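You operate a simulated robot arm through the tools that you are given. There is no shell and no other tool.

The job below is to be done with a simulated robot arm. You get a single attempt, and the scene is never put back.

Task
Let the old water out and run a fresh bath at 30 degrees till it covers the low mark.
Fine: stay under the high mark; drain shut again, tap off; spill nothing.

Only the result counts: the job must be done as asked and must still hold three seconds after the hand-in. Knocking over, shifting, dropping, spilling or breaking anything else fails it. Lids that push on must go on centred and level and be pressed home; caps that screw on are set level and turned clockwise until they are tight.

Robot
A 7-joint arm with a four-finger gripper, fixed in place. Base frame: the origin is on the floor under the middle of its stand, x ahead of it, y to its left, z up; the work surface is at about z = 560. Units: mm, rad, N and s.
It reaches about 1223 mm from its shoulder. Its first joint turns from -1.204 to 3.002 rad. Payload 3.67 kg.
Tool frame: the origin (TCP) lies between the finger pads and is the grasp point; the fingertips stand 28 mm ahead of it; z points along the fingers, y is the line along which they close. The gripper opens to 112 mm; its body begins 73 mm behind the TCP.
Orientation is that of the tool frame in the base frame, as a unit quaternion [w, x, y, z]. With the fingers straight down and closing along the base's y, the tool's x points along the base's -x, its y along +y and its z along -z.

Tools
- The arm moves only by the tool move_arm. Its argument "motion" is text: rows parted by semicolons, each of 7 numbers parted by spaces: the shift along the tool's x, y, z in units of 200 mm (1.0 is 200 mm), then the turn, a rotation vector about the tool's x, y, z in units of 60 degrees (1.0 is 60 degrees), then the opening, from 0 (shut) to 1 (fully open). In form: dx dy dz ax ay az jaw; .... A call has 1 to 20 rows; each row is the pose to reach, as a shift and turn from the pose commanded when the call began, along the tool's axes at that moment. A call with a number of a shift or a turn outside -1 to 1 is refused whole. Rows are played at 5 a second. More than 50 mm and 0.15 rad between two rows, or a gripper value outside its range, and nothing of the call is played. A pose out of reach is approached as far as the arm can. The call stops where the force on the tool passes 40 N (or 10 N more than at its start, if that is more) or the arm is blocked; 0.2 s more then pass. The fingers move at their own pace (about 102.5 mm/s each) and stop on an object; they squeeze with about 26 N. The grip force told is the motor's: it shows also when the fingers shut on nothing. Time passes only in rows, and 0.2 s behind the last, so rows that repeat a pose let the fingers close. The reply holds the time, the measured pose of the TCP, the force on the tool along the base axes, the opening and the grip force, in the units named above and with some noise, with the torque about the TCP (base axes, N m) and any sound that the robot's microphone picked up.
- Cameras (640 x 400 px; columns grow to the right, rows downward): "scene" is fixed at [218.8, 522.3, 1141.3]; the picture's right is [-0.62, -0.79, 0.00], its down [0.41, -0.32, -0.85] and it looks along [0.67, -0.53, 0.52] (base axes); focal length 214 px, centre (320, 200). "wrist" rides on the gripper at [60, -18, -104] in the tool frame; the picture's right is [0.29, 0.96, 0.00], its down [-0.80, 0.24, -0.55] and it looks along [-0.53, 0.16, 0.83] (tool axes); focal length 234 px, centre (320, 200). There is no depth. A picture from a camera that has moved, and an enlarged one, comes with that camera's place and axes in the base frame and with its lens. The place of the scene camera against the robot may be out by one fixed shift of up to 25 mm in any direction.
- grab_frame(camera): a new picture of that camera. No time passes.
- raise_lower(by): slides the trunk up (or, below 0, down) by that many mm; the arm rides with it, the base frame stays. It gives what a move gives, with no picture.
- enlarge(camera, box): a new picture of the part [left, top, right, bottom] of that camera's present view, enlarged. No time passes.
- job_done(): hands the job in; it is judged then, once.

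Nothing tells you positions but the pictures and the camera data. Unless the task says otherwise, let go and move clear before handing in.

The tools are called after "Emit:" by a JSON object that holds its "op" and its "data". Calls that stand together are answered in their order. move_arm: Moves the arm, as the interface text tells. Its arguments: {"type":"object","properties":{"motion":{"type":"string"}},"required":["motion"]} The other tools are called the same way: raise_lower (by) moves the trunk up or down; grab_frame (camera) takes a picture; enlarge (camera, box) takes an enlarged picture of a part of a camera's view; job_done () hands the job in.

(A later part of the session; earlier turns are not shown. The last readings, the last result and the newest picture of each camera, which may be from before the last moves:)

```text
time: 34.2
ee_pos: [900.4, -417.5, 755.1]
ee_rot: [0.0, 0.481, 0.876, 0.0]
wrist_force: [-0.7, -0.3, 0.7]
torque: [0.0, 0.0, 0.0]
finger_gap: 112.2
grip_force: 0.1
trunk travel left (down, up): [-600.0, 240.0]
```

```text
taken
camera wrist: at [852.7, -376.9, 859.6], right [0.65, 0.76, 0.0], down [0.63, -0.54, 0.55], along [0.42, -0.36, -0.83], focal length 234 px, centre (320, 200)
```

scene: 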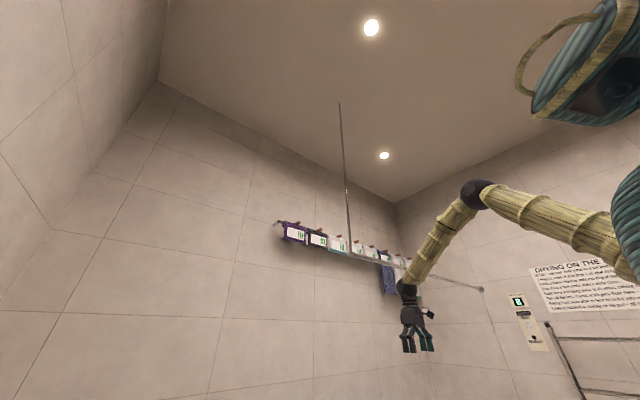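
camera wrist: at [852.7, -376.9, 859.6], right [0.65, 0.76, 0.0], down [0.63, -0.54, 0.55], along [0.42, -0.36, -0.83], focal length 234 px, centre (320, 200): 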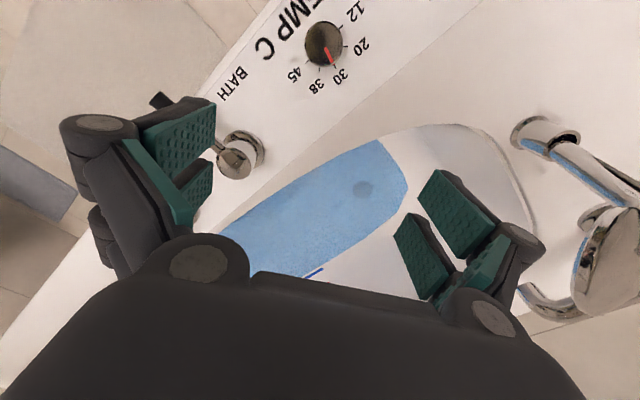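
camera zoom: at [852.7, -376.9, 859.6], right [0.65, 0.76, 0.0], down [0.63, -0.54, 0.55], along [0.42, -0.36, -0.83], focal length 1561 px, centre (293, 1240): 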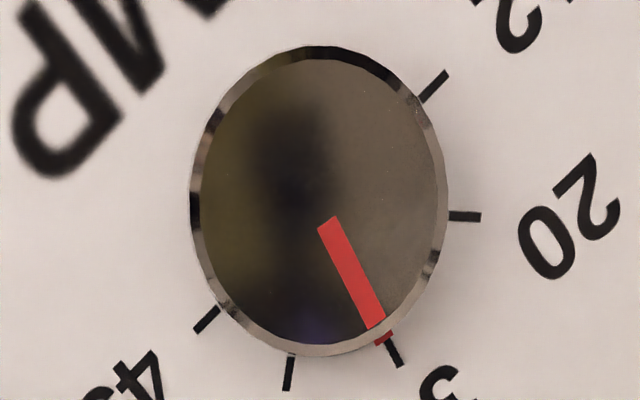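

The pointer is now right on the 30 tick and the LOW line is exposed as the bath drains. Next I'll study the bath lever.

Emit:
{"op": "enlarge", "data": {"camera": "wrist", "box": [140, 80, 280, 190]}}

Emit:
{"op": "move_arm", "data": {"motion": "-0.1 0.1 -0.2 0 0 -0.12 1; -0.1 0.1 -0.4 0 0 -0.24 1; -0.1 0.1 -0.6 0 0 -0.36 1; -0.1 0.1 -0.6 0 0 -0.48 1; -0.1 0.1 -0.6 0 0 -0.6 1; -0.1 0.1 -0.6 0 0 -0.72 1; -0.1 0.1 -0.6 0 0 -0.84 1; -0.1 0.1 -0.6 0 0 -0.95 1"}}

Emit:
{"op": "grab_frame", "data": {"camera": "wrist"}}

```text
3.64 times, centred on (210, 135) of wrist
camera zoom: at [852.7, -376.9, 859.6], right [0.65, 0.76, 0.0], down [0.63, -0.54, 0.55], along [0.42, -0.36, -0.83], focal length 852 px, centre (720, 436)
```

zoom: 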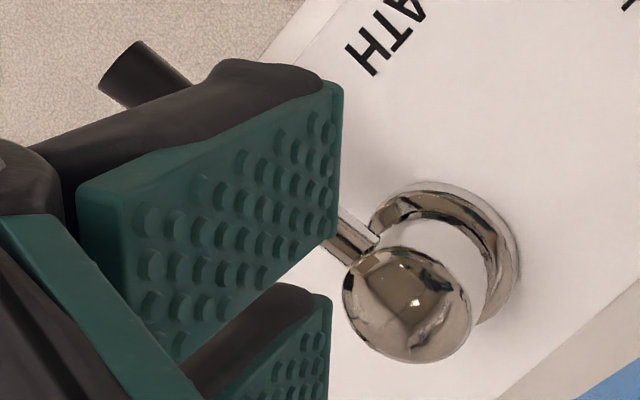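

```text
time: 36.0
ee_pos: [929.3, -423.9, 877.1]
ee_rot: [0.0, 0.003, 1.0, 0.001]
wrist_force: [1.0, 0.5, 0.3]
torque: [0.02, 0.01, 0.04]
finger_gap: 112.1
grip_force: 0.1
trunk travel left (down, up): [-600.0, 240.0]
```

```text
taken
camera wrist: at [869.0, -441.2, 981.0], right [-0.28, 0.96, 0.0], down [0.8, 0.23, 0.55], along [0.53, 0.16, -0.83], focal length 234 px, centre (320, 200)
```

wrist: 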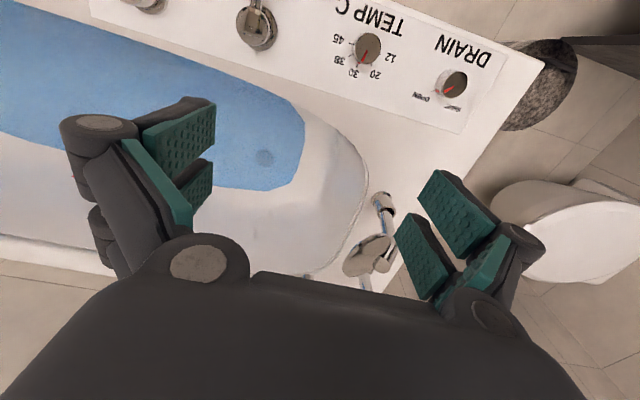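

I'll bring the camera over the bath lever.

Emit:
{"op": "move_arm", "data": {"motion": "0 -0.2 0.1 0 0 0 1; 0 -0.4 0.2 0 0 0 1; 0.05 -0.5 0.3 0 0 0 1; 0.05 -0.5 0.4 0 0 0 1"}}

Emit:
{"op": "grab_frame", "data": {"camera": "wrist"}}

Emit:
{"op": "enlarge", "data": {"camera": "wrist", "box": [230, 0, 410, 112]}}

```text
time: 37.0
ee_pos: [920.0, -524.1, 795.8]
ee_rot: [0.0, 0.004, 1.0, 0.0]
wrist_force: [-0.2, 0.1, 0.1]
torque: [0.0, 0.05, 0.02]
finger_gap: 111.8
grip_force: 0.1
trunk travel left (down, up): [-600.0, 240.0]
```

```text
taken
camera wrist: at [858.8, -541.1, 898.9], right [-0.28, 0.96, 0.0], down [0.8, 0.23, 0.55], along [0.53, 0.16, -0.83], focal length 234 px, centre (320, 200)
```

wrist: 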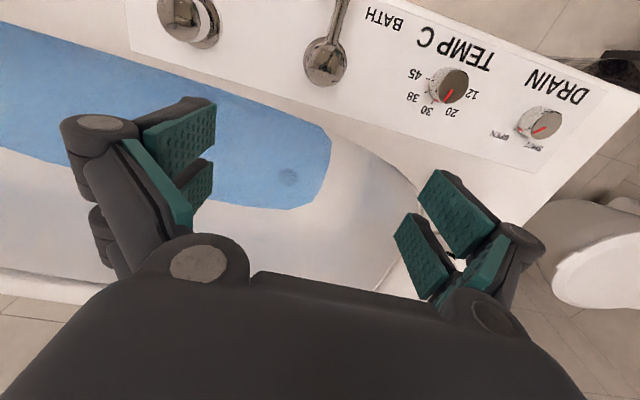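

```text
3.56 times, centred on (320, 56) of wrist
camera zoom: at [858.8, -541.1, 898.9], right [-0.28, 0.96, 0.0], down [0.8, 0.23, 0.55], along [0.53, 0.16, -0.83], focal length 833 px, centre (320, 712)
```

zoom: 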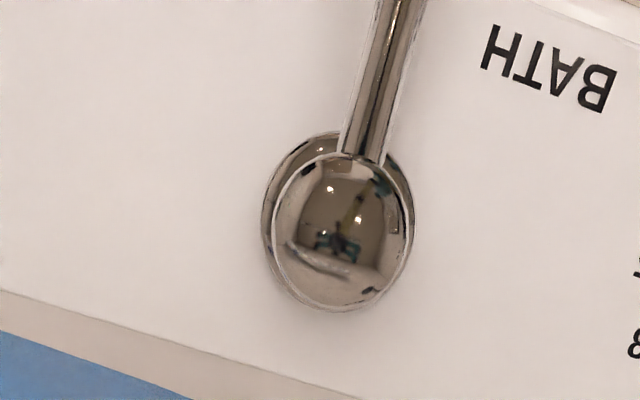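

The bath lever's handle points at -x, with its base near (876, -535) and its tip near (781, -534, 600). It's the lever next to the BATH label. The drain must be shut before filling, so I'll go back toward the drain knob and watch the bath empty.

Emit:
{"op": "move_arm", "data": {"motion": "0.03 0.12 -0.1 0 0 0.125 1; 0.06 0.24 -0.2 0 0 0.25 1; 0.09 0.36 -0.3 0 0 0.375 1; 0.12 0.48 -0.4 0 0 0.5 1; 0.15 0.6 -0.5 0 0 0.625 1; 0.18 0.72 -0.6 0 0 0.75 1; 0.2 0.84 -0.6 0 0 0.875 1; 0.22 0.97 -0.6 0 0 1 1"}}

Emit:
{"op": "grab_frame", "data": {"camera": "wrist"}}

```text
time: 38.8
ee_pos: [876.7, -328.0, 919.2]
ee_rot: [0.0, 0.506, 0.863, 0.0]
wrist_force: [0.2, -0.2, 0.2]
torque: [-0.03, -0.04, 0.01]
finger_gap: 112.0
grip_force: 0.0
trunk travel left (down, up): [-600.0, 240.0]
```

```text
taken
camera wrist: at [831.4, -284.0, 1022.6], right [0.69, 0.72, 0.0], down [0.6, -0.58, 0.56], along [0.4, -0.39, -0.83], focal length 234 px, centre (320, 200)
```

wrist: 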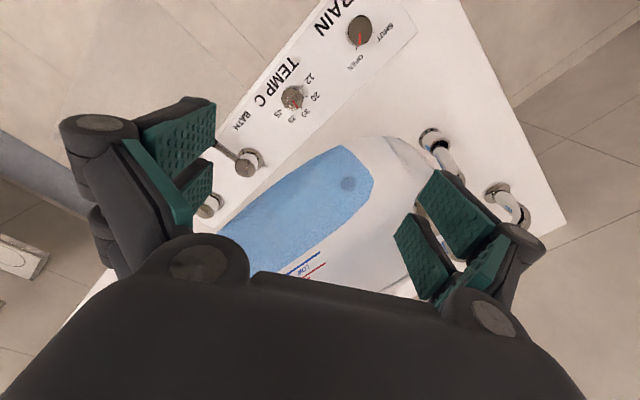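

The level is now well below LOW. I'll wait here and watch.

Emit:
{"op": "move_arm", "data": {"motion": "0 0 0 0 0 0 1; 0 0 0 0 0 0 1; 0 0 0 0 0 0 1; 0 0 0 0 0 0 1; 0 0 0 0 0 0 1; 0 0 0 0 0 0 1; 0 0 0 0 0 0 1; 0 0 0 0 0 0 1; 0 0 0 0 0 0 1; 0 0 0 0 0 0 1; 0 0 0 0 0 0 1; 0 0 0 0 0 0 1; 0 0 0 0 0 0 1; 0 0 0 0 0 0 1; 0 0 0 0 0 0 1; 0 0 0 0 0 0 1; 0 0 0 0 0 0 1; 0 0 0 0 0 0 1; 0 0 0 0 0 0 1; 0 0 0 0 0 0 1"}}

Emit:
{"op": "grab_frame", "data": {"camera": "wrist"}}

Emit:
{"op": "enlarge", "data": {"camera": "wrist", "box": [220, 130, 420, 290]}}

```text
time: 43.0
ee_pos: [877.1, -326.7, 917.8]
ee_rot: [0.0, 0.503, 0.864, 0.001]
wrist_force: [0.1, 0.8, -0.6]
torque: [0.04, 0.0, -0.01]
finger_gap: 111.9
grip_force: 0.1
trunk travel left (down, up): [-600.0, 240.0]
```

```text
taken
camera wrist: at [831.7, -285.2, 1021.8], right [0.69, 0.72, 0.0], down [0.6, -0.58, 0.55], along [0.4, -0.38, -0.83], focal length 234 px, centre (320, 200)
```

wrist: 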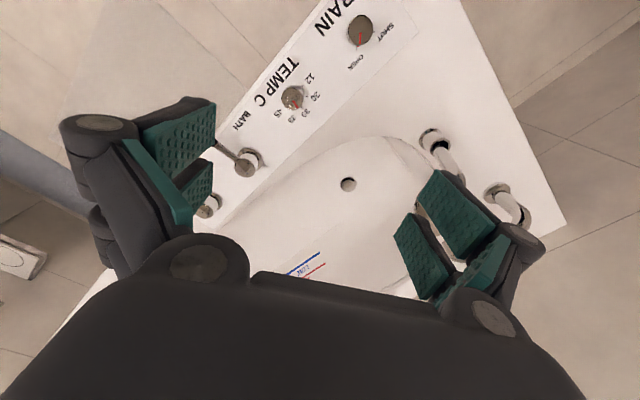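

```text
2.50 times, centred on (320, 210) of wrist
camera zoom: at [831.7, -285.2, 1021.8], right [0.69, 0.72, 0.0], down [0.6, -0.58, 0.55], along [0.4, -0.38, -0.83], focal length 585 px, centre (320, 175)
```

zoom: 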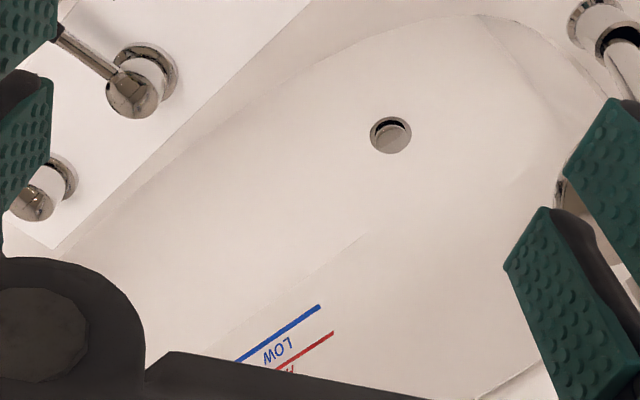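

The bath is empty. Now to shut the drain, I'll go over its knob keeping this wrist angle, so I can turn back 90°.

Emit:
{"op": "move_arm", "data": {"motion": "0.1 0.04 0.2 0 0 0 0.8; 0.2 0.08 0.4 0 0 0 0.8; 0.3 0.12 0.6 0 0 0 0.8; 0.4 0.15 0.8 0 0 0 0.8; 0.46 0.173 1 0 0 0 0.8; 0.46 0.173 1 0 0 0 0.8"}}

Emit:
{"op": "enlarge", "data": {"camera": "wrist", "box": [272, 98, 368, 158]}}

Emit:
{"op": "grab_frame", "data": {"camera": "wrist"}}

```text
time: 44.4
ee_pos: [859.8, -231.6, 719.4]
ee_rot: [0.001, 0.504, 0.864, 0.0]
wrist_force: [0.1, -0.3, -0.2]
torque: [-0.02, 0.0, 0.0]
finger_gap: 89.6
grip_force: 0.1
trunk travel left (down, up): [-600.0, 240.0]
```

```text
6.67 times, centred on (320, 128) of wrist
camera zoom: at [813.5, -187.9, 823.6], right [0.69, 0.72, 0.0], down [0.6, -0.58, 0.55], along [0.4, -0.38, -0.83], focal length 1561 px, centre (320, 680)
```

zoom: 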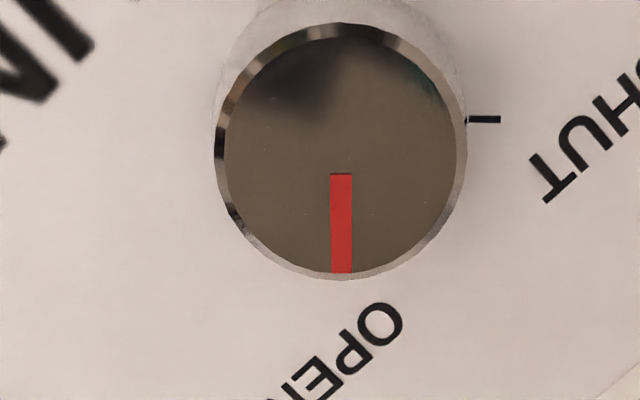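

```text
taken
camera wrist: at [813.5, -187.9, 823.6], right [0.69, 0.72, 0.0], down [0.6, -0.58, 0.55], along [0.4, -0.38, -0.83], focal length 234 px, centre (320, 200)
```

wrist: 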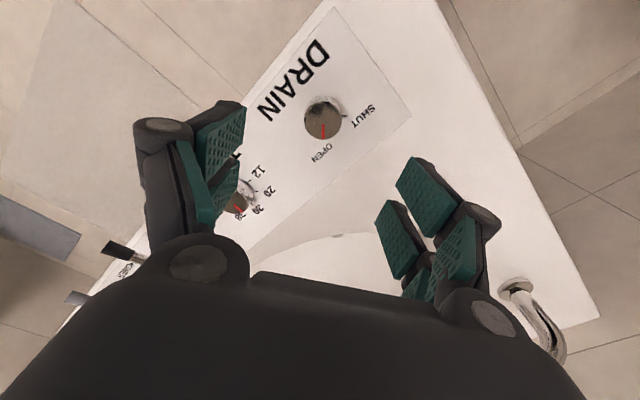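

Alignment is within about 3 mm. I'll correct that, descend and grip.

Emit:
{"op": "move_arm", "data": {"motion": "0.006 0.011 0.2 0 0 0 0.8; 0.006 0.011 0.4 0 0 0 0.8; 0.006 0.011 0.52 0 0 0 0.8; 0.006 0.011 0.59 0 0 0 0.8; 0.006 0.011 0.607 0 0 0 0.8; 0.006 0.011 0.607 0 0 0 0.5; 0.006 0.011 0.607 0 0 0 0.2; 0.006 0.011 0.607 0 0 0 0.2; 0.006 0.011 0.607 0 0 0 0.2"}}

Emit:
{"op": "grab_frame", "data": {"camera": "wrist"}}

```text
time: 46.4
ee_pos: [862.2, -230.4, 595.3]
ee_rot: [-0.001, 0.505, 0.863, 0.0]
wrist_force: [-10.4, -3.3, -1.0]
torque: [-0.38, 0.13, -0.01]
finger_gap: 36.8
grip_force: 44.7
trunk travel left (down, up): [-600.0, 240.0]
```

```text
taken
camera wrist: at [816.4, -186.5, 699.9], right [0.69, 0.72, 0.0], down [0.6, -0.58, 0.55], along [0.4, -0.38, -0.83], focal length 234 px, centre (320, 200)
```

wrist: 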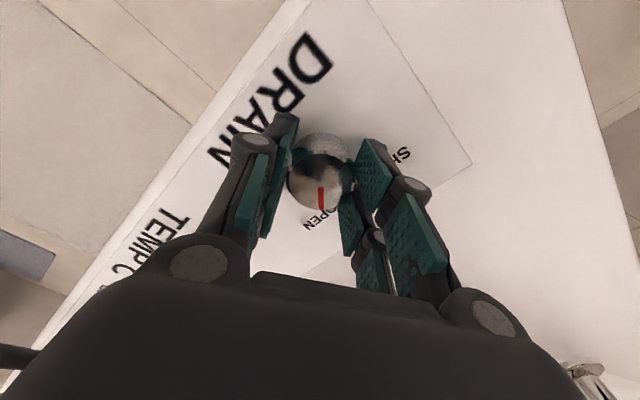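

Gripped. Turning counter-clockwise 60° toward SHUT, with a small relief shift.

Emit:
{"op": "move_arm", "data": {"motion": "0.001 -0.005 0 0 0 0 0.2; 0.001 -0.005 0 0 0 -0.1 0.2; 0.001 -0.005 0 0 0 -0.2 0.2; 0.001 -0.005 0 0 0 -0.3 0.2; 0.001 -0.005 0 0 0 -0.4 0.2; 0.001 -0.005 0 0 0 -0.5 0.2; 0.001 -0.005 0 0 0 -0.6 0.2; 0.001 -0.005 0 0 0 -0.7 0.2; 0.001 -0.005 0 0 0 -0.8 0.2; 0.001 -0.005 0 0 0 -0.9 0.2; 0.001 -0.005 0 0 0 -1 0.2; 0.001 -0.005 0 0 0 -1 0.2"}}

Emit:
{"op": "grab_frame", "data": {"camera": "wrist"}}

```text
time: 49.0
ee_pos: [861.3, -229.5, 595.8]
ee_rot: [0.0, 0.004, 1.0, 0.0]
wrist_force: [13.7, -5.0, 1.0]
torque: [0.01, 0.6, 0.01]
finger_gap: 37.0
grip_force: 44.9
trunk travel left (down, up): [-600.0, 240.0]
```

```text
taken
camera wrist: at [801.4, -247.6, 700.0], right [-0.28, 0.96, 0.0], down [0.8, 0.23, 0.56], along [0.53, 0.16, -0.83], focal length 234 px, centre (320, 200)
```

wrist: 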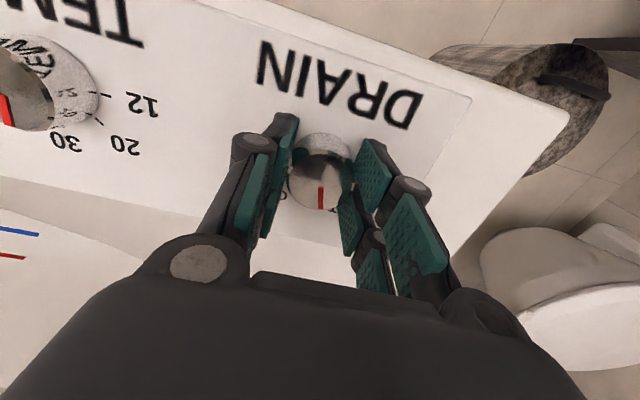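

Turning the final 30° to SHUT, plus a degree to be sure.

Emit:
{"op": "move_arm", "data": {"motion": "-0.005 -0.002 0 0 0 0 0.2; -0.005 -0.002 0 0 0 -0.1 0.2; -0.005 -0.002 0 0 0 -0.2 0.2; -0.005 -0.002 0 0 0 -0.3 0.2; -0.005 -0.002 0 0 0 -0.4 0.2; -0.005 -0.002 0 0 0 -0.5 0.2; -0.005 -0.002 0 0 0 -0.52 0.2; -0.005 -0.002 0 0 0 -0.52 0.2"}}

Emit:
{"op": "grab_frame", "data": {"camera": "wrist"}}

```text
time: 50.8
ee_pos: [861.5, -230.2, 595.4]
ee_rot: [0.0, -0.264, 0.964, 0.0]
wrist_force: [6.1, 0.8, 2.9]
torque: [0.23, -0.24, -0.68]
finger_gap: 36.9
grip_force: 45.1
trunk travel left (down, up): [-600.0, 240.0]
```

```text
taken
camera wrist: at [819.4, -276.2, 700.1], right [-0.74, 0.68, 0.0], down [0.56, 0.61, 0.55], along [0.37, 0.41, -0.83], focal length 234 px, centre (320, 200)
```

wrist: 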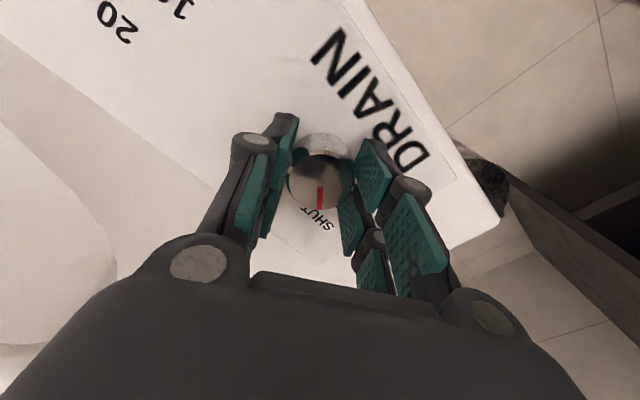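

The torque reading shows it reached its stop at SHUT. Releasing and checking from above.

Emit:
{"op": "move_arm", "data": {"motion": "0 0 0 0 0 0 0.5; 0 0 0 0 0 0 0.8; 0 0 -0.06 0 0 0 0.8; 0 0 -0.2 0 0 0 0.8; 0 0 -0.4 0 0 0 1; 0 0 -0.6 0 0 0.1 1; 0 0 -0.8 0 0 0.2 1; 0 0 -1 0 0 0.3 1; 0 0 -1 0 0 0.4 1; 0 0 -1 0 0 0.5 1"}}

Emit:
{"op": "grab_frame", "data": {"camera": "wrist"}}

Emit:
{"op": "enlarge", "data": {"camera": "wrist", "box": [272, 78, 368, 138]}}

```text
time: 53.0
ee_pos: [860.1, -230.6, 798.3]
ee_rot: [0.0, -0.005, 1.0, 0.0]
wrist_force: [-0.9, -0.2, 0.2]
torque: [-0.01, -0.04, -0.03]
finger_gap: 112.2
grip_force: 0.1
trunk travel left (down, up): [-600.0, 240.0]
```

```text
taken
camera wrist: at [800.5, -248.5, 901.3], right [-0.3, 0.95, 0.0], down [0.79, 0.25, 0.55], along [0.53, 0.17, -0.83], focal length 234 px, centre (320, 200)
```

wrist: 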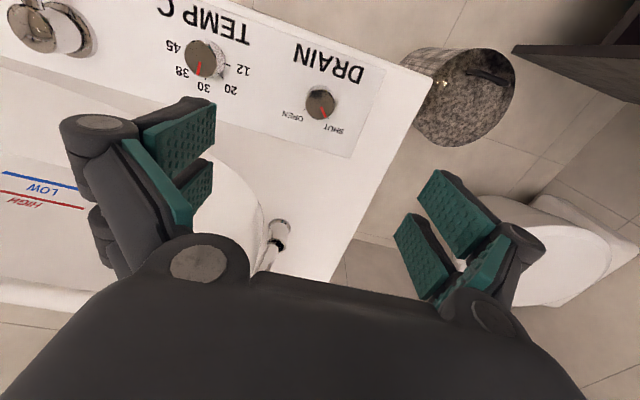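

```text
6.67 times, centred on (320, 108) of wrist
camera zoom: at [800.5, -248.5, 901.3], right [-0.3, 0.95, 0.0], down [0.79, 0.25, 0.55], along [0.53, 0.17, -0.83], focal length 1561 px, centre (320, 813)
```

zoom: 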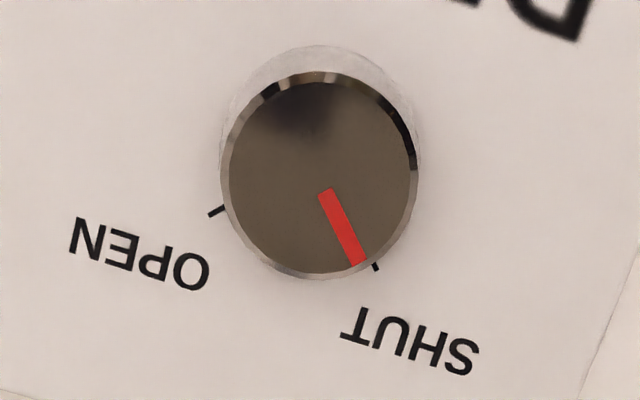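

The drain is back on SHUT, matching the first view. Now I'll travel to the bath lever's handle.

Emit:
{"op": "move_arm", "data": {"motion": "0.06 -0.2 0 0 0 0 1; 0.12 -0.4 0 0 0 0 1; 0.18 -0.6 0 0 0 0 1; 0.24 -0.8 0 0 0 0 1; 0.3 -1 0 0 0 0 1"}}

Emit:
{"op": "move_arm", "data": {"motion": "0 -0.2 0 0 0 0 1; 0 -0.4 0 0 0 0 1; 0 -0.51 0.05 0 0 0 1; 0 -0.51 0.1 0 0 0 1; 0 -0.51 0.1 0 0 0 1"}}

Emit:
{"op": "grab_frame", "data": {"camera": "wrist"}}

```text
time: 54.2
ee_pos: [803.5, -431.8, 795.0]
ee_rot: [0.0, -0.007, 1.0, 0.001]
wrist_force: [-0.1, -0.7, 0.6]
torque: [0.06, -0.03, -0.04]
finger_gap: 112.0
grip_force: 0.0
trunk travel left (down, up): [-600.0, 240.0]
```

```text
time: 55.4
ee_pos: [806.4, -533.6, 775.9]
ee_rot: [0.001, -0.006, 1.0, 0.0]
wrist_force: [-0.3, 0.8, -0.2]
torque: [-0.02, 0.03, -0.01]
finger_gap: 111.8
grip_force: 0.0
trunk travel left (down, up): [-600.0, 240.0]
```

```text
taken
camera wrist: at [746.0, -552.3, 880.4], right [-0.3, 0.95, 0.0], down [0.79, 0.25, 0.55], along [0.53, 0.17, -0.83], focal length 234 px, centre (320, 200)
```

wrist: 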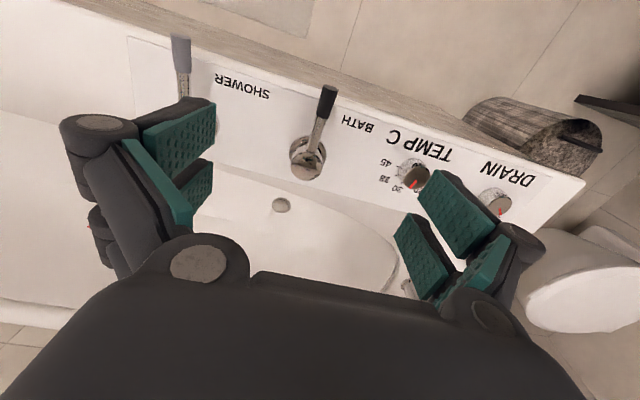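

Emit:
{"op": "enlarge", "data": {"camera": "wrist", "box": [256, 70, 384, 190]}}

```text
3.33 times, centred on (320, 130) of wrist
camera zoom: at [746.0, -552.3, 880.4], right [-0.3, 0.95, 0.0], down [0.79, 0.25, 0.55], along [0.53, 0.17, -0.83], focal length 781 px, centre (320, 433)
```

zoom: 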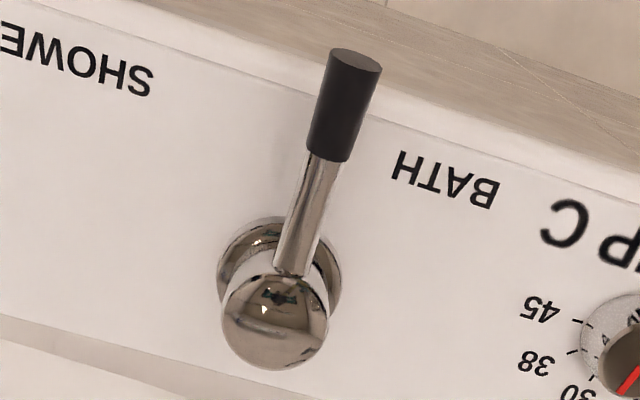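

The handle tip sits near (781, -531, 613), rising slightly from its base at (876, -528). I'll lower the open fingers around it, stopping part-way to check.

Emit:
{"op": "move_arm", "data": {"motion": "0.01 0.005 0.15 0 0 0 0.8; 0.02 0.01 0.3 0 0 0 0.7; 0.02 0.012 0.45 0 0 0 0.6; 0.02 0.013 0.55 0 0 0 0.6; 0.02 0.013 0.55 0 0 0 0.6"}}

Emit:
{"op": "grab_frame", "data": {"camera": "wrist"}}

```text
time: 56.6
ee_pos: [800.1, -531.3, 665.8]
ee_rot: [0.0, -0.006, 1.0, 0.0]
wrist_force: [0.2, 1.1, 1.1]
torque: [0.01, -0.03, 0.03]
finger_gap: 67.2
grip_force: 0.0
trunk travel left (down, up): [-600.0, 240.0]
```

```text
taken
camera wrist: at [740.5, -548.6, 770.1], right [-0.3, 0.95, 0.0], down [0.79, 0.25, 0.55], along [0.53, 0.17, -0.83], focal length 234 px, centre (320, 200)
```

wrist: 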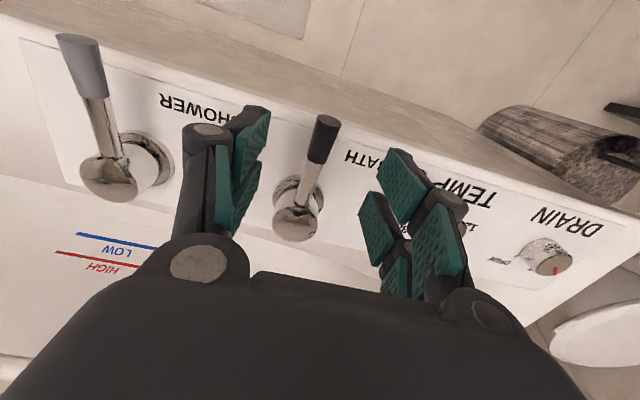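

The handle lies centred between the fingers, and from here I can also see the LOW and HIGH lines. Descending to handle height and closing.

Emit:
{"op": "move_arm", "data": {"motion": "0 0 0.1 0 0 0 0.6; 0 0 0.2 0 0 0 0.6; 0 0 0.26 0 0 0 0.6; 0 0 0.26 0 0 0 0.6; 0 0 0.26 0 0 0 0.3; 0 0 0.26 0 0 0 0.05; 0 0 0.26 0 0 0 0.05; 0 0 0.26 0 0 0 0.05"}}

Emit:
{"op": "grab_frame", "data": {"camera": "wrist"}}

```text
time: 58.4
ee_pos: [803.2, -531.3, 613.6]
ee_rot: [-0.001, -0.005, 1.0, 0.0]
wrist_force: [2.5, -7.9, -0.6]
torque: [-0.15, -0.13, -0.52]
finger_gap: 14.1
grip_force: 44.5
trunk travel left (down, up): [-600.0, 240.0]
```

```text
taken
camera wrist: at [741.7, -548.9, 717.9], right [-0.3, 0.95, 0.0], down [0.79, 0.25, 0.55], along [0.53, 0.17, -0.83], focal length 234 px, centre (320, 200)
```

wrist: 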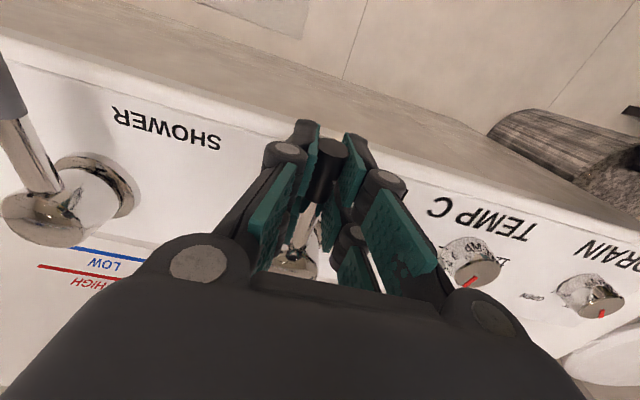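

I have the handle gripped at 14 mm. I'll test gently whether it lifts.

Emit:
{"op": "move_arm", "data": {"motion": "0 0 -0.015 0 0 0 0.05; 0 0 -0.03 0 0 0 0.05; 0 0 -0.03 0 0 0 0.05"}}

```text
time: 59.2
ee_pos: [801.8, -531.1, 617.1]
ee_rot: [-0.003, -0.007, 1.0, 0.002]
wrist_force: [1.5, -0.1, -28.2]
torque: [-0.01, 0.33, -0.11]
finger_gap: 14.5
grip_force: 45.3
trunk travel left (down, up): [-600.0, 240.0]
```

Lifting meets strong resistance of 28 N, so it isn't a lift lever. I'll go back down and test a small sideways swing.

Emit:
{"op": "move_arm", "data": {"motion": "0 0 0.015 0 0 0 0.05; 0 0 0.03 0 0 0 0.05; 0 0 0.03 0 0 0 0.05"}}

Emit:
{"op": "move_arm", "data": {"motion": "0 0.015 0 0 0 0 0.05; 0 0.03 0 0 0 0 0.05; 0 0.03 0 0 0 0 0.05"}}

```text
time: 60.0
ee_pos: [802.1, -530.3, 616.7]
ee_rot: [0.001, -0.005, 1.0, 0.0]
wrist_force: [-8.4, -0.5, 10.2]
torque: [-0.05, 1.18, -0.08]
finger_gap: 14.1
grip_force: 45.1
trunk travel left (down, up): [-600.0, 240.0]
```

```text
time: 60.8
ee_pos: [802.0, -530.1, 615.1]
ee_rot: [0.001, -0.004, 1.0, -0.003]
wrist_force: [-13.3, -21.6, 11.9]
torque: [-0.42, 0.32, -1.47]
finger_gap: 14.1
grip_force: 45.8
trunk travel left (down, up): [-600.0, 240.0]
stopped in row 3: the force on the tool passed its limit at 42 N (the readings are from after the stop); the commanded pose is now the measured one
```

A sideways push toward +y is blocked hard. After the lift test the hand rested about 3 mm higher, so I'll check whether the lever actually moved or water runs.

Emit:
{"op": "grab_frame", "data": {"camera": "wrist"}}

Emit:
{"op": "enlarge", "data": {"camera": "wrist", "box": [230, 100, 422, 300]}}

```text
taken
camera wrist: at [741.1, -547.3, 720.0], right [-0.3, 0.96, -0.01], down [0.79, 0.25, 0.55], along [0.53, 0.16, -0.83], focal length 234 px, centre (320, 200)
```

wrist: 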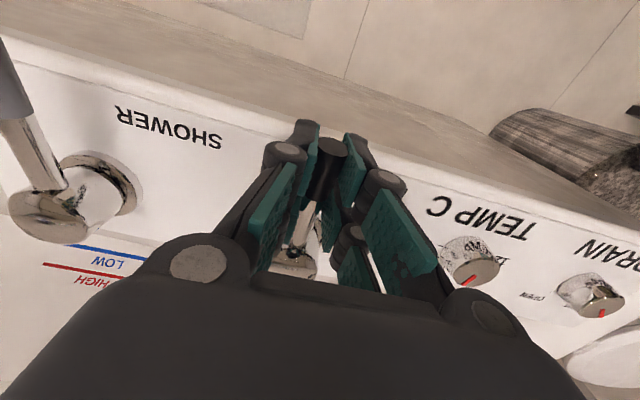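

```text
2.00 times, centred on (326, 200) of wrist
camera zoom: at [741.1, -547.3, 720.0], right [-0.3, 0.96, -0.01], down [0.79, 0.25, 0.55], along [0.53, 0.16, -0.83], focal length 468 px, centre (308, 200)
```

zoom: 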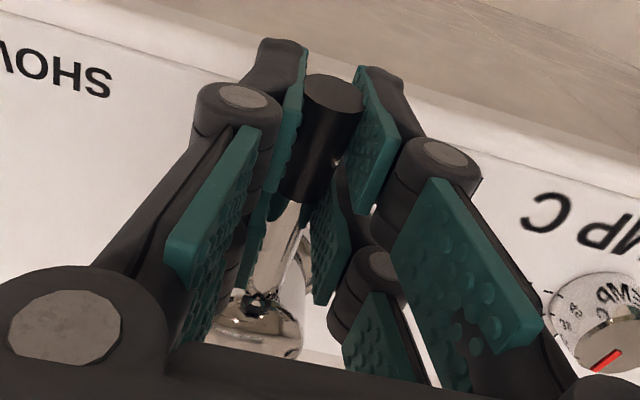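

It's unclear whether the lever moved or the fingers slipped. I'll test the other sideways direction, toward -y, in small steps.

Emit:
{"op": "move_arm", "data": {"motion": "0 -0.01 0 0 0 0 0.05; 0 -0.02 0 0 0 0 0.05; 0 -0.03 0 0 0 0 0.05; 0 -0.04 0 0 0 0 0.05"}}

Emit:
{"op": "grab_frame", "data": {"camera": "wrist"}}

```text
time: 61.8
ee_pos: [802.2, -531.3, 615.6]
ee_rot: [0.001, -0.007, 1.0, -0.001]
wrist_force: [-26.3, 13.9, 7.0]
torque: [0.22, 0.42, 1.06]
finger_gap: 13.9
grip_force: 44.6
trunk travel left (down, up): [-600.0, 240.0]
```

```text
taken
camera wrist: at [742.0, -549.5, 719.6], right [-0.3, 0.95, 0.0], down [0.79, 0.25, 0.56], along [0.53, 0.17, -0.83], focal length 234 px, centre (320, 200)
```

wrist: 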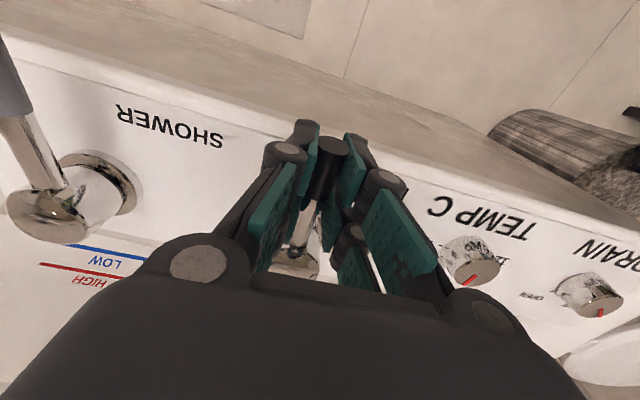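

Working through the torques, the moment about the lever's vertical axis stayed near zero in both sideways pushes. The lever swings about the vertical, and it only felt stiff because my hand wasn't turning with it. I'll try a small arc toward -y, turning the wrist along with it.

Emit:
{"op": "move_arm", "data": {"motion": "0 0 0 0 0 -0.05 0.05; -0.002 0.002 0 0 0 -0.1 0.05; -0.002 0.002 0 0 0 -0.1 0.05"}}

Emit:
{"op": "grab_frame", "data": {"camera": "wrist"}}

```text
time: 62.5
ee_pos: [803.1, -538.3, 616.6]
ee_rot: [0.003, -0.056, 0.998, -0.004]
wrist_force: [-13.6, -18.4, 2.8]
torque: [-0.35, 0.12, -1.22]
finger_gap: 14.2
grip_force: 45.3
trunk travel left (down, up): [-600.0, 240.0]
```

```text
taken
camera wrist: at [744.4, -561.6, 719.4], right [-0.39, 0.92, -0.01], down [0.76, 0.33, 0.56], along [0.51, 0.21, -0.83], focal length 234 px, centre (320, 200)
```

wrist: 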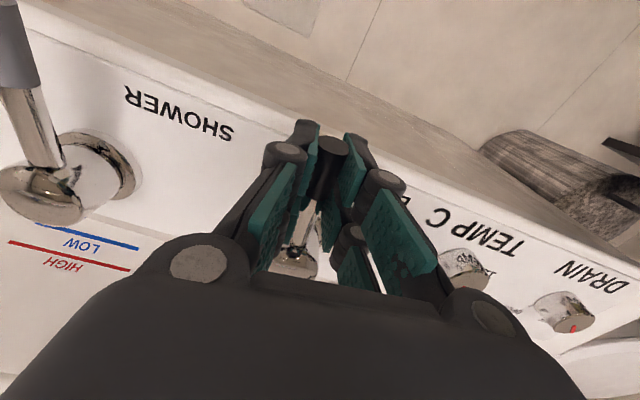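

The lever swings freely toward -y, about 6° so far. I'll continue the arc another 24° and look for water.

Emit:
{"op": "move_arm", "data": {"motion": "-0.002 -0.044 0 0 0 -0.1 0.05; -0.008 -0.082 0 0 0 -0.2 0.05; -0.018 -0.12 0 0 0 -0.3 0.05; -0.032 -0.156 0 0 0 -0.4 0.05; -0.032 -0.156 0 0 0 -0.4 0.05"}}

Emit:
{"op": "grab_frame", "data": {"camera": "wrist"}}

```text
time: 63.8
ee_pos: [814.4, -565.2, 615.0]
ee_rot: [0.001, -0.265, 0.964, -0.002]
wrist_force: [-15.0, -26.1, 4.3]
torque: [-0.41, 0.15, -1.02]
finger_gap: 14.2
grip_force: 45.1
trunk travel left (down, up): [-600.0, 240.0]
```

```text
taken
camera wrist: at [771.1, -611.4, 719.3], right [-0.74, 0.68, -0.01], down [0.56, 0.61, 0.55], along [0.38, 0.41, -0.83], focal length 234 px, centre (320, 200)
```

wrist: 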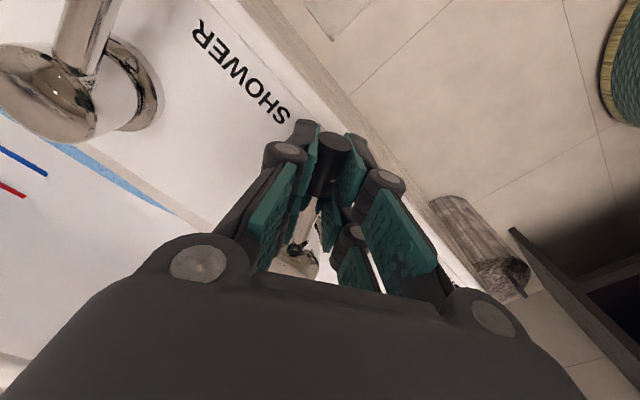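

Water is already entering the bath at this opening. I'll hold the lever here and watch the level against the marks.

Emit:
{"op": "enlarge", "data": {"camera": "wrist", "box": [0, 90, 192, 210]}}

Emit:
{"op": "move_arm", "data": {"motion": "-0.032 -0.156 0 0 0 0 0.05"}}

```text
3.33 times, centred on (96, 150) of wrist
camera zoom: at [771.1, -611.4, 719.3], right [-0.74, 0.68, -0.01], down [0.56, 0.61, 0.55], along [0.38, 0.41, -0.83], focal length 781 px, centre (1067, 367)
```

zoom: 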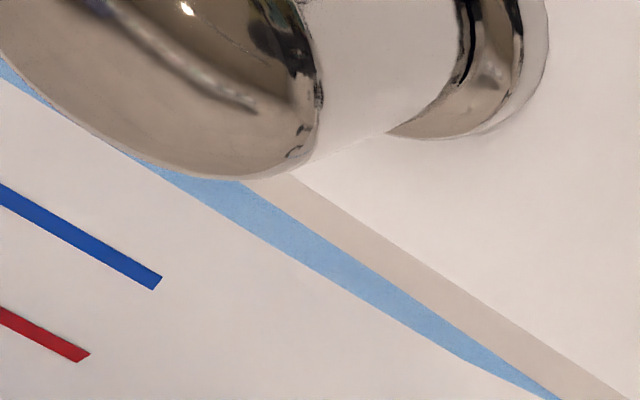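

```text
time: 64.1
ee_pos: [816.8, -566.0, 614.3]
ee_rot: [-0.004, -0.268, 0.963, 0.003]
wrist_force: [-13.0, 3.3, 12.4]
torque: [-0.39, 1.03, 0.7]
finger_gap: 14.3
grip_force: 45.5
trunk travel left (down, up): [-600.0, 240.0]
stopped in row 1: the force on the tool passed its limit at 49 N (the readings are from after the stop); the commanded pose is now the measured one
```

That last row was a mistake: it commanded a fresh shift. The force guard stopped it with the hand almost unmoved. I'll hold with zero shifts and check the lever and the water.

Emit:
{"op": "move_arm", "data": {"motion": "0 0 0 0 0 0 0.05; 0 0 0 0 0 0 0.05"}}

Emit:
{"op": "grab_frame", "data": {"camera": "wrist"}}

Emit:
{"op": "enlarge", "data": {"camera": "wrist", "box": [0, 90, 192, 210]}}

```text
time: 64.7
ee_pos: [816.8, -565.9, 614.3]
ee_rot: [-0.002, -0.268, 0.963, 0.002]
wrist_force: [-12.1, 12.7, 9.5]
torque: [-0.05, 0.74, 1.22]
finger_gap: 14.0
grip_force: 45.1
trunk travel left (down, up): [-600.0, 240.0]
```

```text
taken
camera wrist: at [776.1, -611.9, 718.7], right [-0.74, 0.67, 0.01], down [0.56, 0.62, 0.55], along [0.37, 0.41, -0.83], focal length 234 px, centre (320, 200)
```

wrist: 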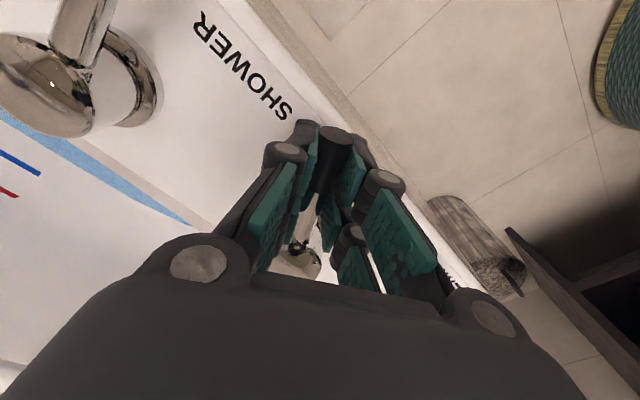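

```text
3.33 times, centred on (96, 150) of wrist
camera zoom: at [776.1, -611.9, 718.7], right [-0.74, 0.67, 0.01], down [0.56, 0.62, 0.55], along [0.37, 0.41, -0.83], focal length 781 px, centre (1067, 367)
```

zoom: 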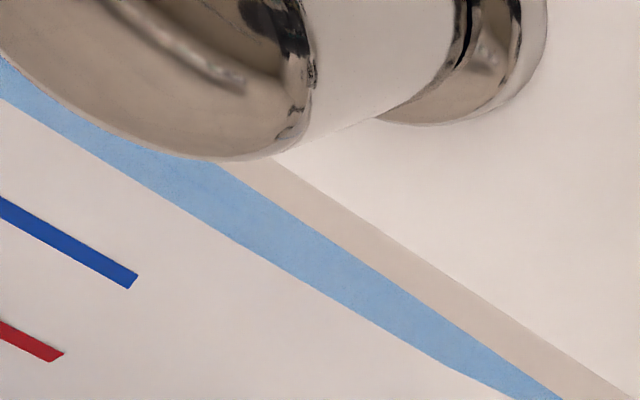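

The level is rising steadily. I'll stay gripped for a prompt shut-off and sample again in 2 s.

Emit:
{"op": "move_arm", "data": {"motion": "0 0 0 0 0 0 0.05; 0 0 0 0 0 0 0.05; 0 0 0 0 0 0 0.05; 0 0 0 0 0 0 0.05; 0 0 0 0 0 0 0.05; 0 0 0 0 0 0 0.05; 0 0 0 0 0 0 0.05; 0 0 0 0 0 0 0.05; 0 0 0 0 0 0 0.05"}}

Emit:
{"op": "enlarge", "data": {"camera": "wrist", "box": [0, 90, 192, 210]}}

```text
time: 66.7
ee_pos: [817.2, -566.2, 614.7]
ee_rot: [-0.004, -0.268, 0.963, 0.002]
wrist_force: [-17.6, 19.9, 6.8]
torque: [0.35, 0.22, 1.73]
finger_gap: 14.4
grip_force: 45.5
trunk travel left (down, up): [-600.0, 240.0]
```

```text
3.33 times, centred on (96, 150) of wrist
camera zoom: at [776.3, -612.1, 718.7], right [-0.74, 0.67, 0.01], down [0.56, 0.62, 0.55], along [0.37, 0.41, -0.83], focal length 781 px, centre (1067, 367)
```

zoom: 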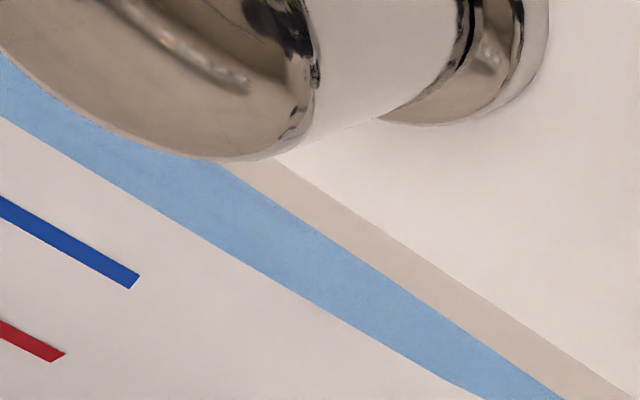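

The edge creeps about 9 px/s in this view, and there are about 110 px left until the LOW line is fully covered. I'll ease the side load on the handle by 2 mm while waiting.

Emit:
{"op": "move_arm", "data": {"motion": "0 0.005 0 0 0 0 0.05; 0 0.01 0 0 0 0 0.05; 0 0.01 0 0 0 0 0.05; 0 0.01 0 0 0 0 0.05; 0 0.01 0 0 0 0 0.05; 0 0.01 0 0 0 0 0.05; 0 0.01 0 0 0 0 0.05; 0 0.01 0 0 0 0 0.05; 0 0.01 0 0 0 0 0.05; 0 0.01 0 0 0 0 0.05; 0 0.01 0 0 0 0 0.05; 0 0.01 0 0 0 0 0.05; 0 0.01 0 0 0 0 0.05; 0 0.01 0 0 0 0 0.05"}}

Emit:
{"op": "enlarge", "data": {"camera": "wrist", "box": [0, 90, 192, 210]}}

Emit:
{"op": "grab_frame", "data": {"camera": "scene"}}

```text
time: 69.7
ee_pos: [817.3, -565.2, 614.9]
ee_rot: [-0.002, -0.267, 0.964, 0.003]
wrist_force: [7.3, -3.5, 12.6]
torque: [0.15, -0.46, -0.41]
finger_gap: 13.9
grip_force: 44.9
trunk travel left (down, up): [-600.0, 240.0]
```

```text
3.33 times, centred on (96, 150) of wrist
camera zoom: at [775.7, -611.3, 718.6], right [-0.74, 0.67, 0.01], down [0.56, 0.62, 0.55], along [0.37, 0.41, -0.83], focal length 781 px, centre (1067, 367)
```

zoom: 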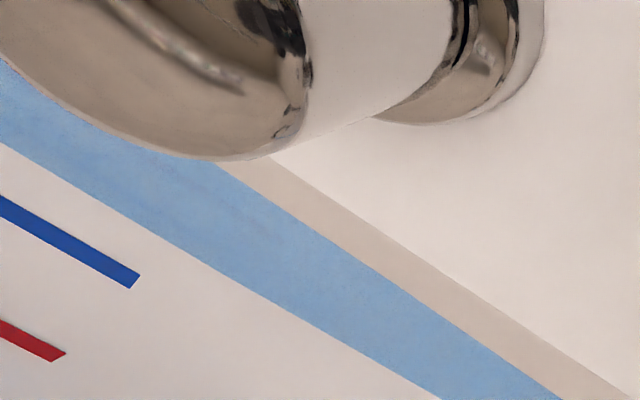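

```text
taken
```

scene: 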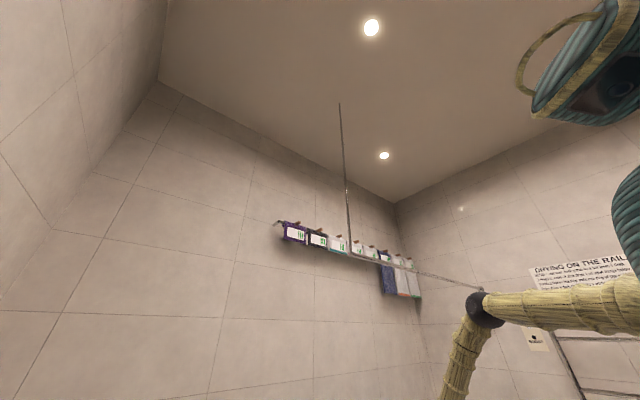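

The load is relieved, and the rise stays at about 9 px/s. Waiting another 4 s.

Emit:
{"op": "move_arm", "data": {"motion": "0 0 0 0 0 0 0.05; 0 0 0 0 0 0 0.05; 0 0 0 0 0 0 0.05; 0 0 0 0 0 0 0.05; 0 0 0 0 0 0 0.05; 0 0 0 0 0 0 0.05; 0 0 0 0 0 0 0.05; 0 0 0 0 0 0 0.05; 0 0 0 0 0 0 0.05; 0 0 0 0 0 0 0.05; 0 0 0 0 0 0 0.05; 0 0 0 0 0 0 0.05; 0 0 0 0 0 0 0.05; 0 0 0 0 0 0 0.05; 0 0 0 0 0 0 0.05; 0 0 0 0 0 0 0.05; 0 0 0 0 0 0 0.05; 0 0 0 0 0 0 0.05; 0 0 0 0 0 0 0.05"}}

Emit:
{"op": "enlarge", "data": {"camera": "wrist", "box": [0, 90, 192, 210]}}

```text
time: 73.7
ee_pos: [817.5, -565.6, 614.1]
ee_rot: [-0.003, -0.268, 0.963, 0.001]
wrist_force: [15.0, -7.3, 19.6]
torque: [-0.03, -0.33, -0.91]
finger_gap: 14.2
grip_force: 44.7
trunk travel left (down, up): [-600.0, 240.0]
```

```text
3.33 times, centred on (96, 150) of wrist
camera zoom: at [775.6, -611.2, 718.5], right [-0.74, 0.67, 0.01], down [0.56, 0.62, 0.55], along [0.37, 0.41, -0.83], focal length 781 px, centre (1067, 367)
```

zoom: 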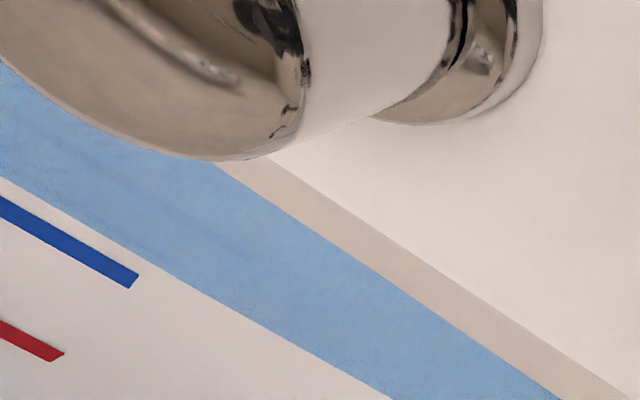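

The edge is now close to the LOW line. I'll wait 4 s more and ease off the small built-up load.

Emit:
{"op": "move_arm", "data": {"motion": "-0.002 -0.003 -0.004 0 0 0 0.05; -0.004 -0.005 -0.007 0 0 0 0.05; -0.004 -0.005 -0.007 0 0 0 0.05; -0.004 -0.005 -0.007 0 0 0 0.05; -0.004 -0.005 -0.007 0 0 0 0.05; -0.004 -0.005 -0.007 0 0 0 0.05; -0.004 -0.005 -0.007 0 0 0 0.05; -0.004 -0.005 -0.007 0 0 0 0.05; -0.004 -0.005 -0.007 0 0 0 0.05; -0.004 -0.005 -0.007 0 0 0 0.05; -0.004 -0.005 -0.007 0 0 0 0.05; -0.004 -0.005 -0.007 0 0 0 0.05; -0.004 -0.005 -0.007 0 0 0 0.05; -0.004 -0.005 -0.007 0 0 0 0.05; -0.004 -0.005 -0.007 0 0 0 0.05; -0.004 -0.005 -0.007 0 0 0 0.05; -0.004 -0.005 -0.007 0 0 0 0.05; -0.004 -0.005 -0.007 0 0 0 0.05; -0.004 -0.005 -0.007 0 0 0 0.05"}}

Emit:
{"op": "enlarge", "data": {"camera": "wrist", "box": [0, 90, 192, 210]}}

```text
time: 77.7
ee_pos: [818.8, -566.1, 613.9]
ee_rot: [-0.004, -0.268, 0.963, 0.004]
wrist_force: [-23.8, 12.8, -9.9]
torque: [-0.01, 0.66, 1.6]
finger_gap: 14.0
grip_force: 44.9
trunk travel left (down, up): [-600.0, 240.0]
```

```text
3.33 times, centred on (96, 150) of wrist
camera zoom: at [776.4, -612.1, 718.5], right [-0.74, 0.67, 0.01], down [0.56, 0.62, 0.55], along [0.36, 0.41, -0.83], focal length 781 px, centre (1067, 367)
```

zoom: 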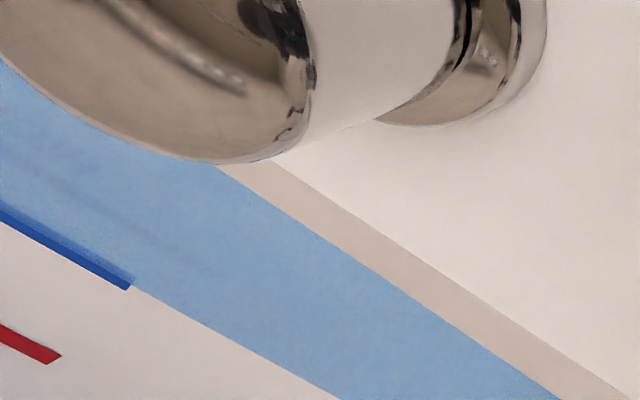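

The water edge is midway through the LOW line. I'll wait about 3 s more, halving the load correction.

Emit:
{"op": "move_arm", "data": {"motion": "0.002 0.003 0.003 0 0 0 0.05; 0.002 0.003 0.003 0 0 0 0.05; 0.002 0.003 0.003 0 0 0 0.05; 0.002 0.003 0.003 0 0 0 0.05; 0.002 0.003 0.003 0 0 0 0.05; 0.002 0.003 0.003 0 0 0 0.05; 0.002 0.003 0.003 0 0 0 0.05; 0.002 0.003 0.003 0 0 0 0.05; 0.002 0.003 0.003 0 0 0 0.05; 0.002 0.003 0.003 0 0 0 0.05; 0.002 0.003 0.003 0 0 0 0.05; 0.002 0.003 0.003 0 0 0 0.05; 0.002 0.003 0.003 0 0 0 0.05; 0.002 0.003 0.003 0 0 0 0.05; 0.002 0.003 0.003 0 0 0 0.05"}}

Emit:
{"op": "enlarge", "data": {"camera": "wrist", "box": [0, 90, 192, 210]}}

```text
time: 80.9
ee_pos: [817.3, -565.7, 613.4]
ee_rot: [-0.003, -0.267, 0.964, 0.002]
wrist_force: [-19.8, -1.0, -3.7]
torque: [0.05, 0.25, 0.73]
finger_gap: 14.1
grip_force: 45.5
trunk travel left (down, up): [-600.0, 240.0]
```

```text
3.33 times, centred on (96, 150) of wrist
camera zoom: at [776.1, -611.7, 718.4], right [-0.74, 0.67, 0.01], down [0.56, 0.61, 0.55], along [0.37, 0.41, -0.83], focal length 781 px, centre (1067, 367)
```

zoom: 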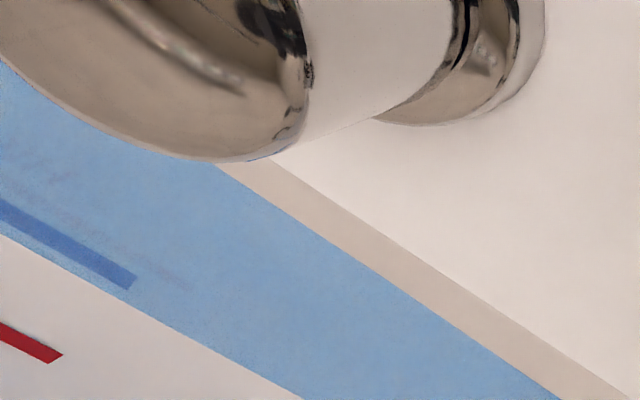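

LOW is fully covered, with a good gap left to HIGH. I'll wait 1.6 s more and then swing the lever back to off along its arc.

Emit:
{"op": "move_arm", "data": {"motion": "0.002 0 0 0 0 0 0.05; 0.003 0 0 0 0 0 0.05; 0.003 0 0 0 0 0 0.05; 0.003 0 0 0 0 0 0.05; 0.003 0 0 0 0 0 0.05; 0.003 0 0 0 0 0 0.05; 0.003 0 0 0 0 0 0.05; 0.003 0 0 0 0 0 0.05; 0.001 0.036 0 0 0 0.1 0.05; -0.0045 0.072 0 0 0 0.2 0.05; -0.014 0.107 0 0 0 0.3 0.05; -0.027 0.14 0 0 0 0.4 0.05; -0.043 0.1725 0 0 0 0.5 0.05; -0.046 0.178 0 0 0 0.517 0.05; -0.046 0.178 0 0 0 0.517 0.05"}}

Emit:
{"op": "grab_frame", "data": {"camera": "wrist"}}

```text
time: 84.1
ee_pos: [807.9, -529.0, 613.9]
ee_rot: [-0.004, -0.001, 1.0, 0.002]
wrist_force: [-1.7, 2.9, 1.5]
torque: [0.08, -1.03, 0.15]
finger_gap: 14.0
grip_force: 45.3
trunk travel left (down, up): [-600.0, 240.0]
```

```text
taken
camera wrist: at [748.4, -548.1, 718.6], right [-0.29, 0.96, 0.0], down [0.8, 0.24, 0.55], along [0.52, 0.16, -0.84], focal length 234 px, centre (320, 200)
```

wrist: 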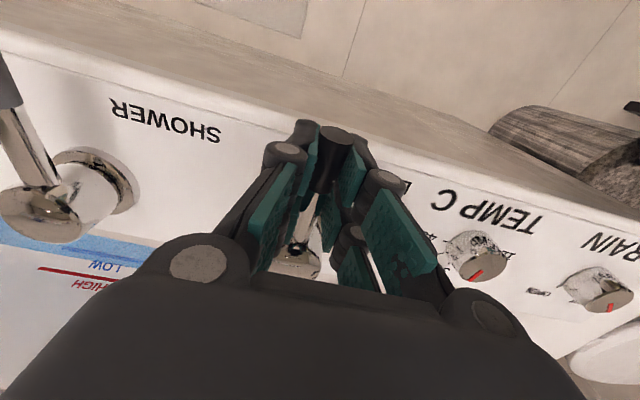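

The lever is back at about 0°. I'll watch whether the level has stopped.

Emit:
{"op": "enlarge", "data": {"camera": "wrist", "box": [0, 210, 160, 310]}}

Emit:
{"op": "move_arm", "data": {"motion": "0 0 0 0 0 0 0.05; 0 0 0 0 0 0 0.05; 0 0 0 0 0 0 0.05; 0 0 0 0 0 0 0.05; 0 0 0 0 0 0 0.05; 0 0 0 0 0 0 0.05; 0 0 0 0 0 0 0.05"}}

Emit:
{"op": "enlarge", "data": {"camera": "wrist", "box": [0, 210, 160, 310]}}

```text
4.00 times, centred on (80, 260) of wrist
camera zoom: at [748.4, -548.1, 718.6], right [-0.29, 0.96, 0.0], down [0.8, 0.24, 0.55], along [0.52, 0.16, -0.84], focal length 937 px, centre (1280, -40)
```

zoom: 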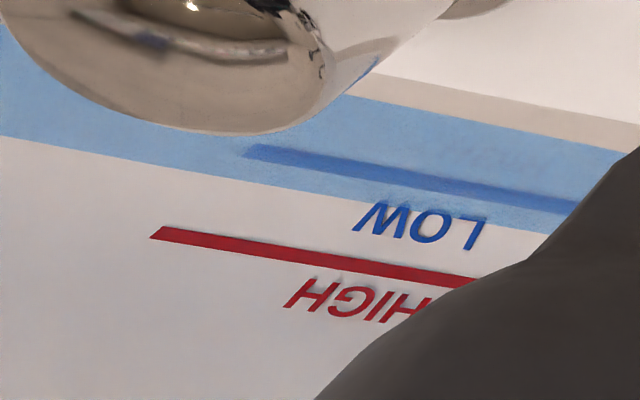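

```text
time: 85.7
ee_pos: [807.9, -530.9, 614.2]
ee_rot: [-0.004, -0.001, 1.0, 0.001]
wrist_force: [3.3, 5.1, 2.9]
torque: [0.09, -0.07, 0.39]
finger_gap: 14.1
grip_force: 45.0
trunk travel left (down, up): [-600.0, 240.0]
```

```text
4.00 times, centred on (80, 260) of wrist
camera zoom: at [748.4, -548.2, 718.6], right [-0.29, 0.96, 0.0], down [0.8, 0.24, 0.55], along [0.52, 0.16, -0.84], focal length 937 px, centre (1280, -40)
```

zoom: 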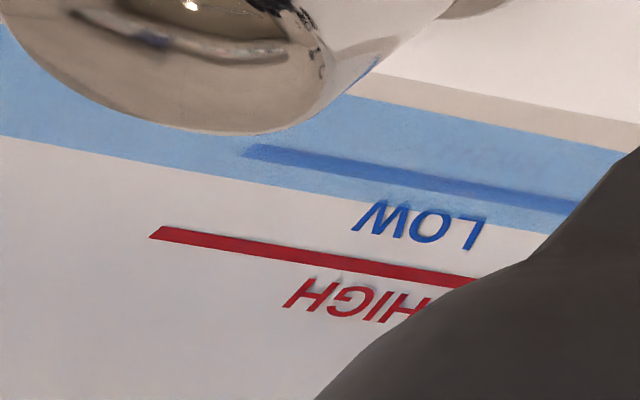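

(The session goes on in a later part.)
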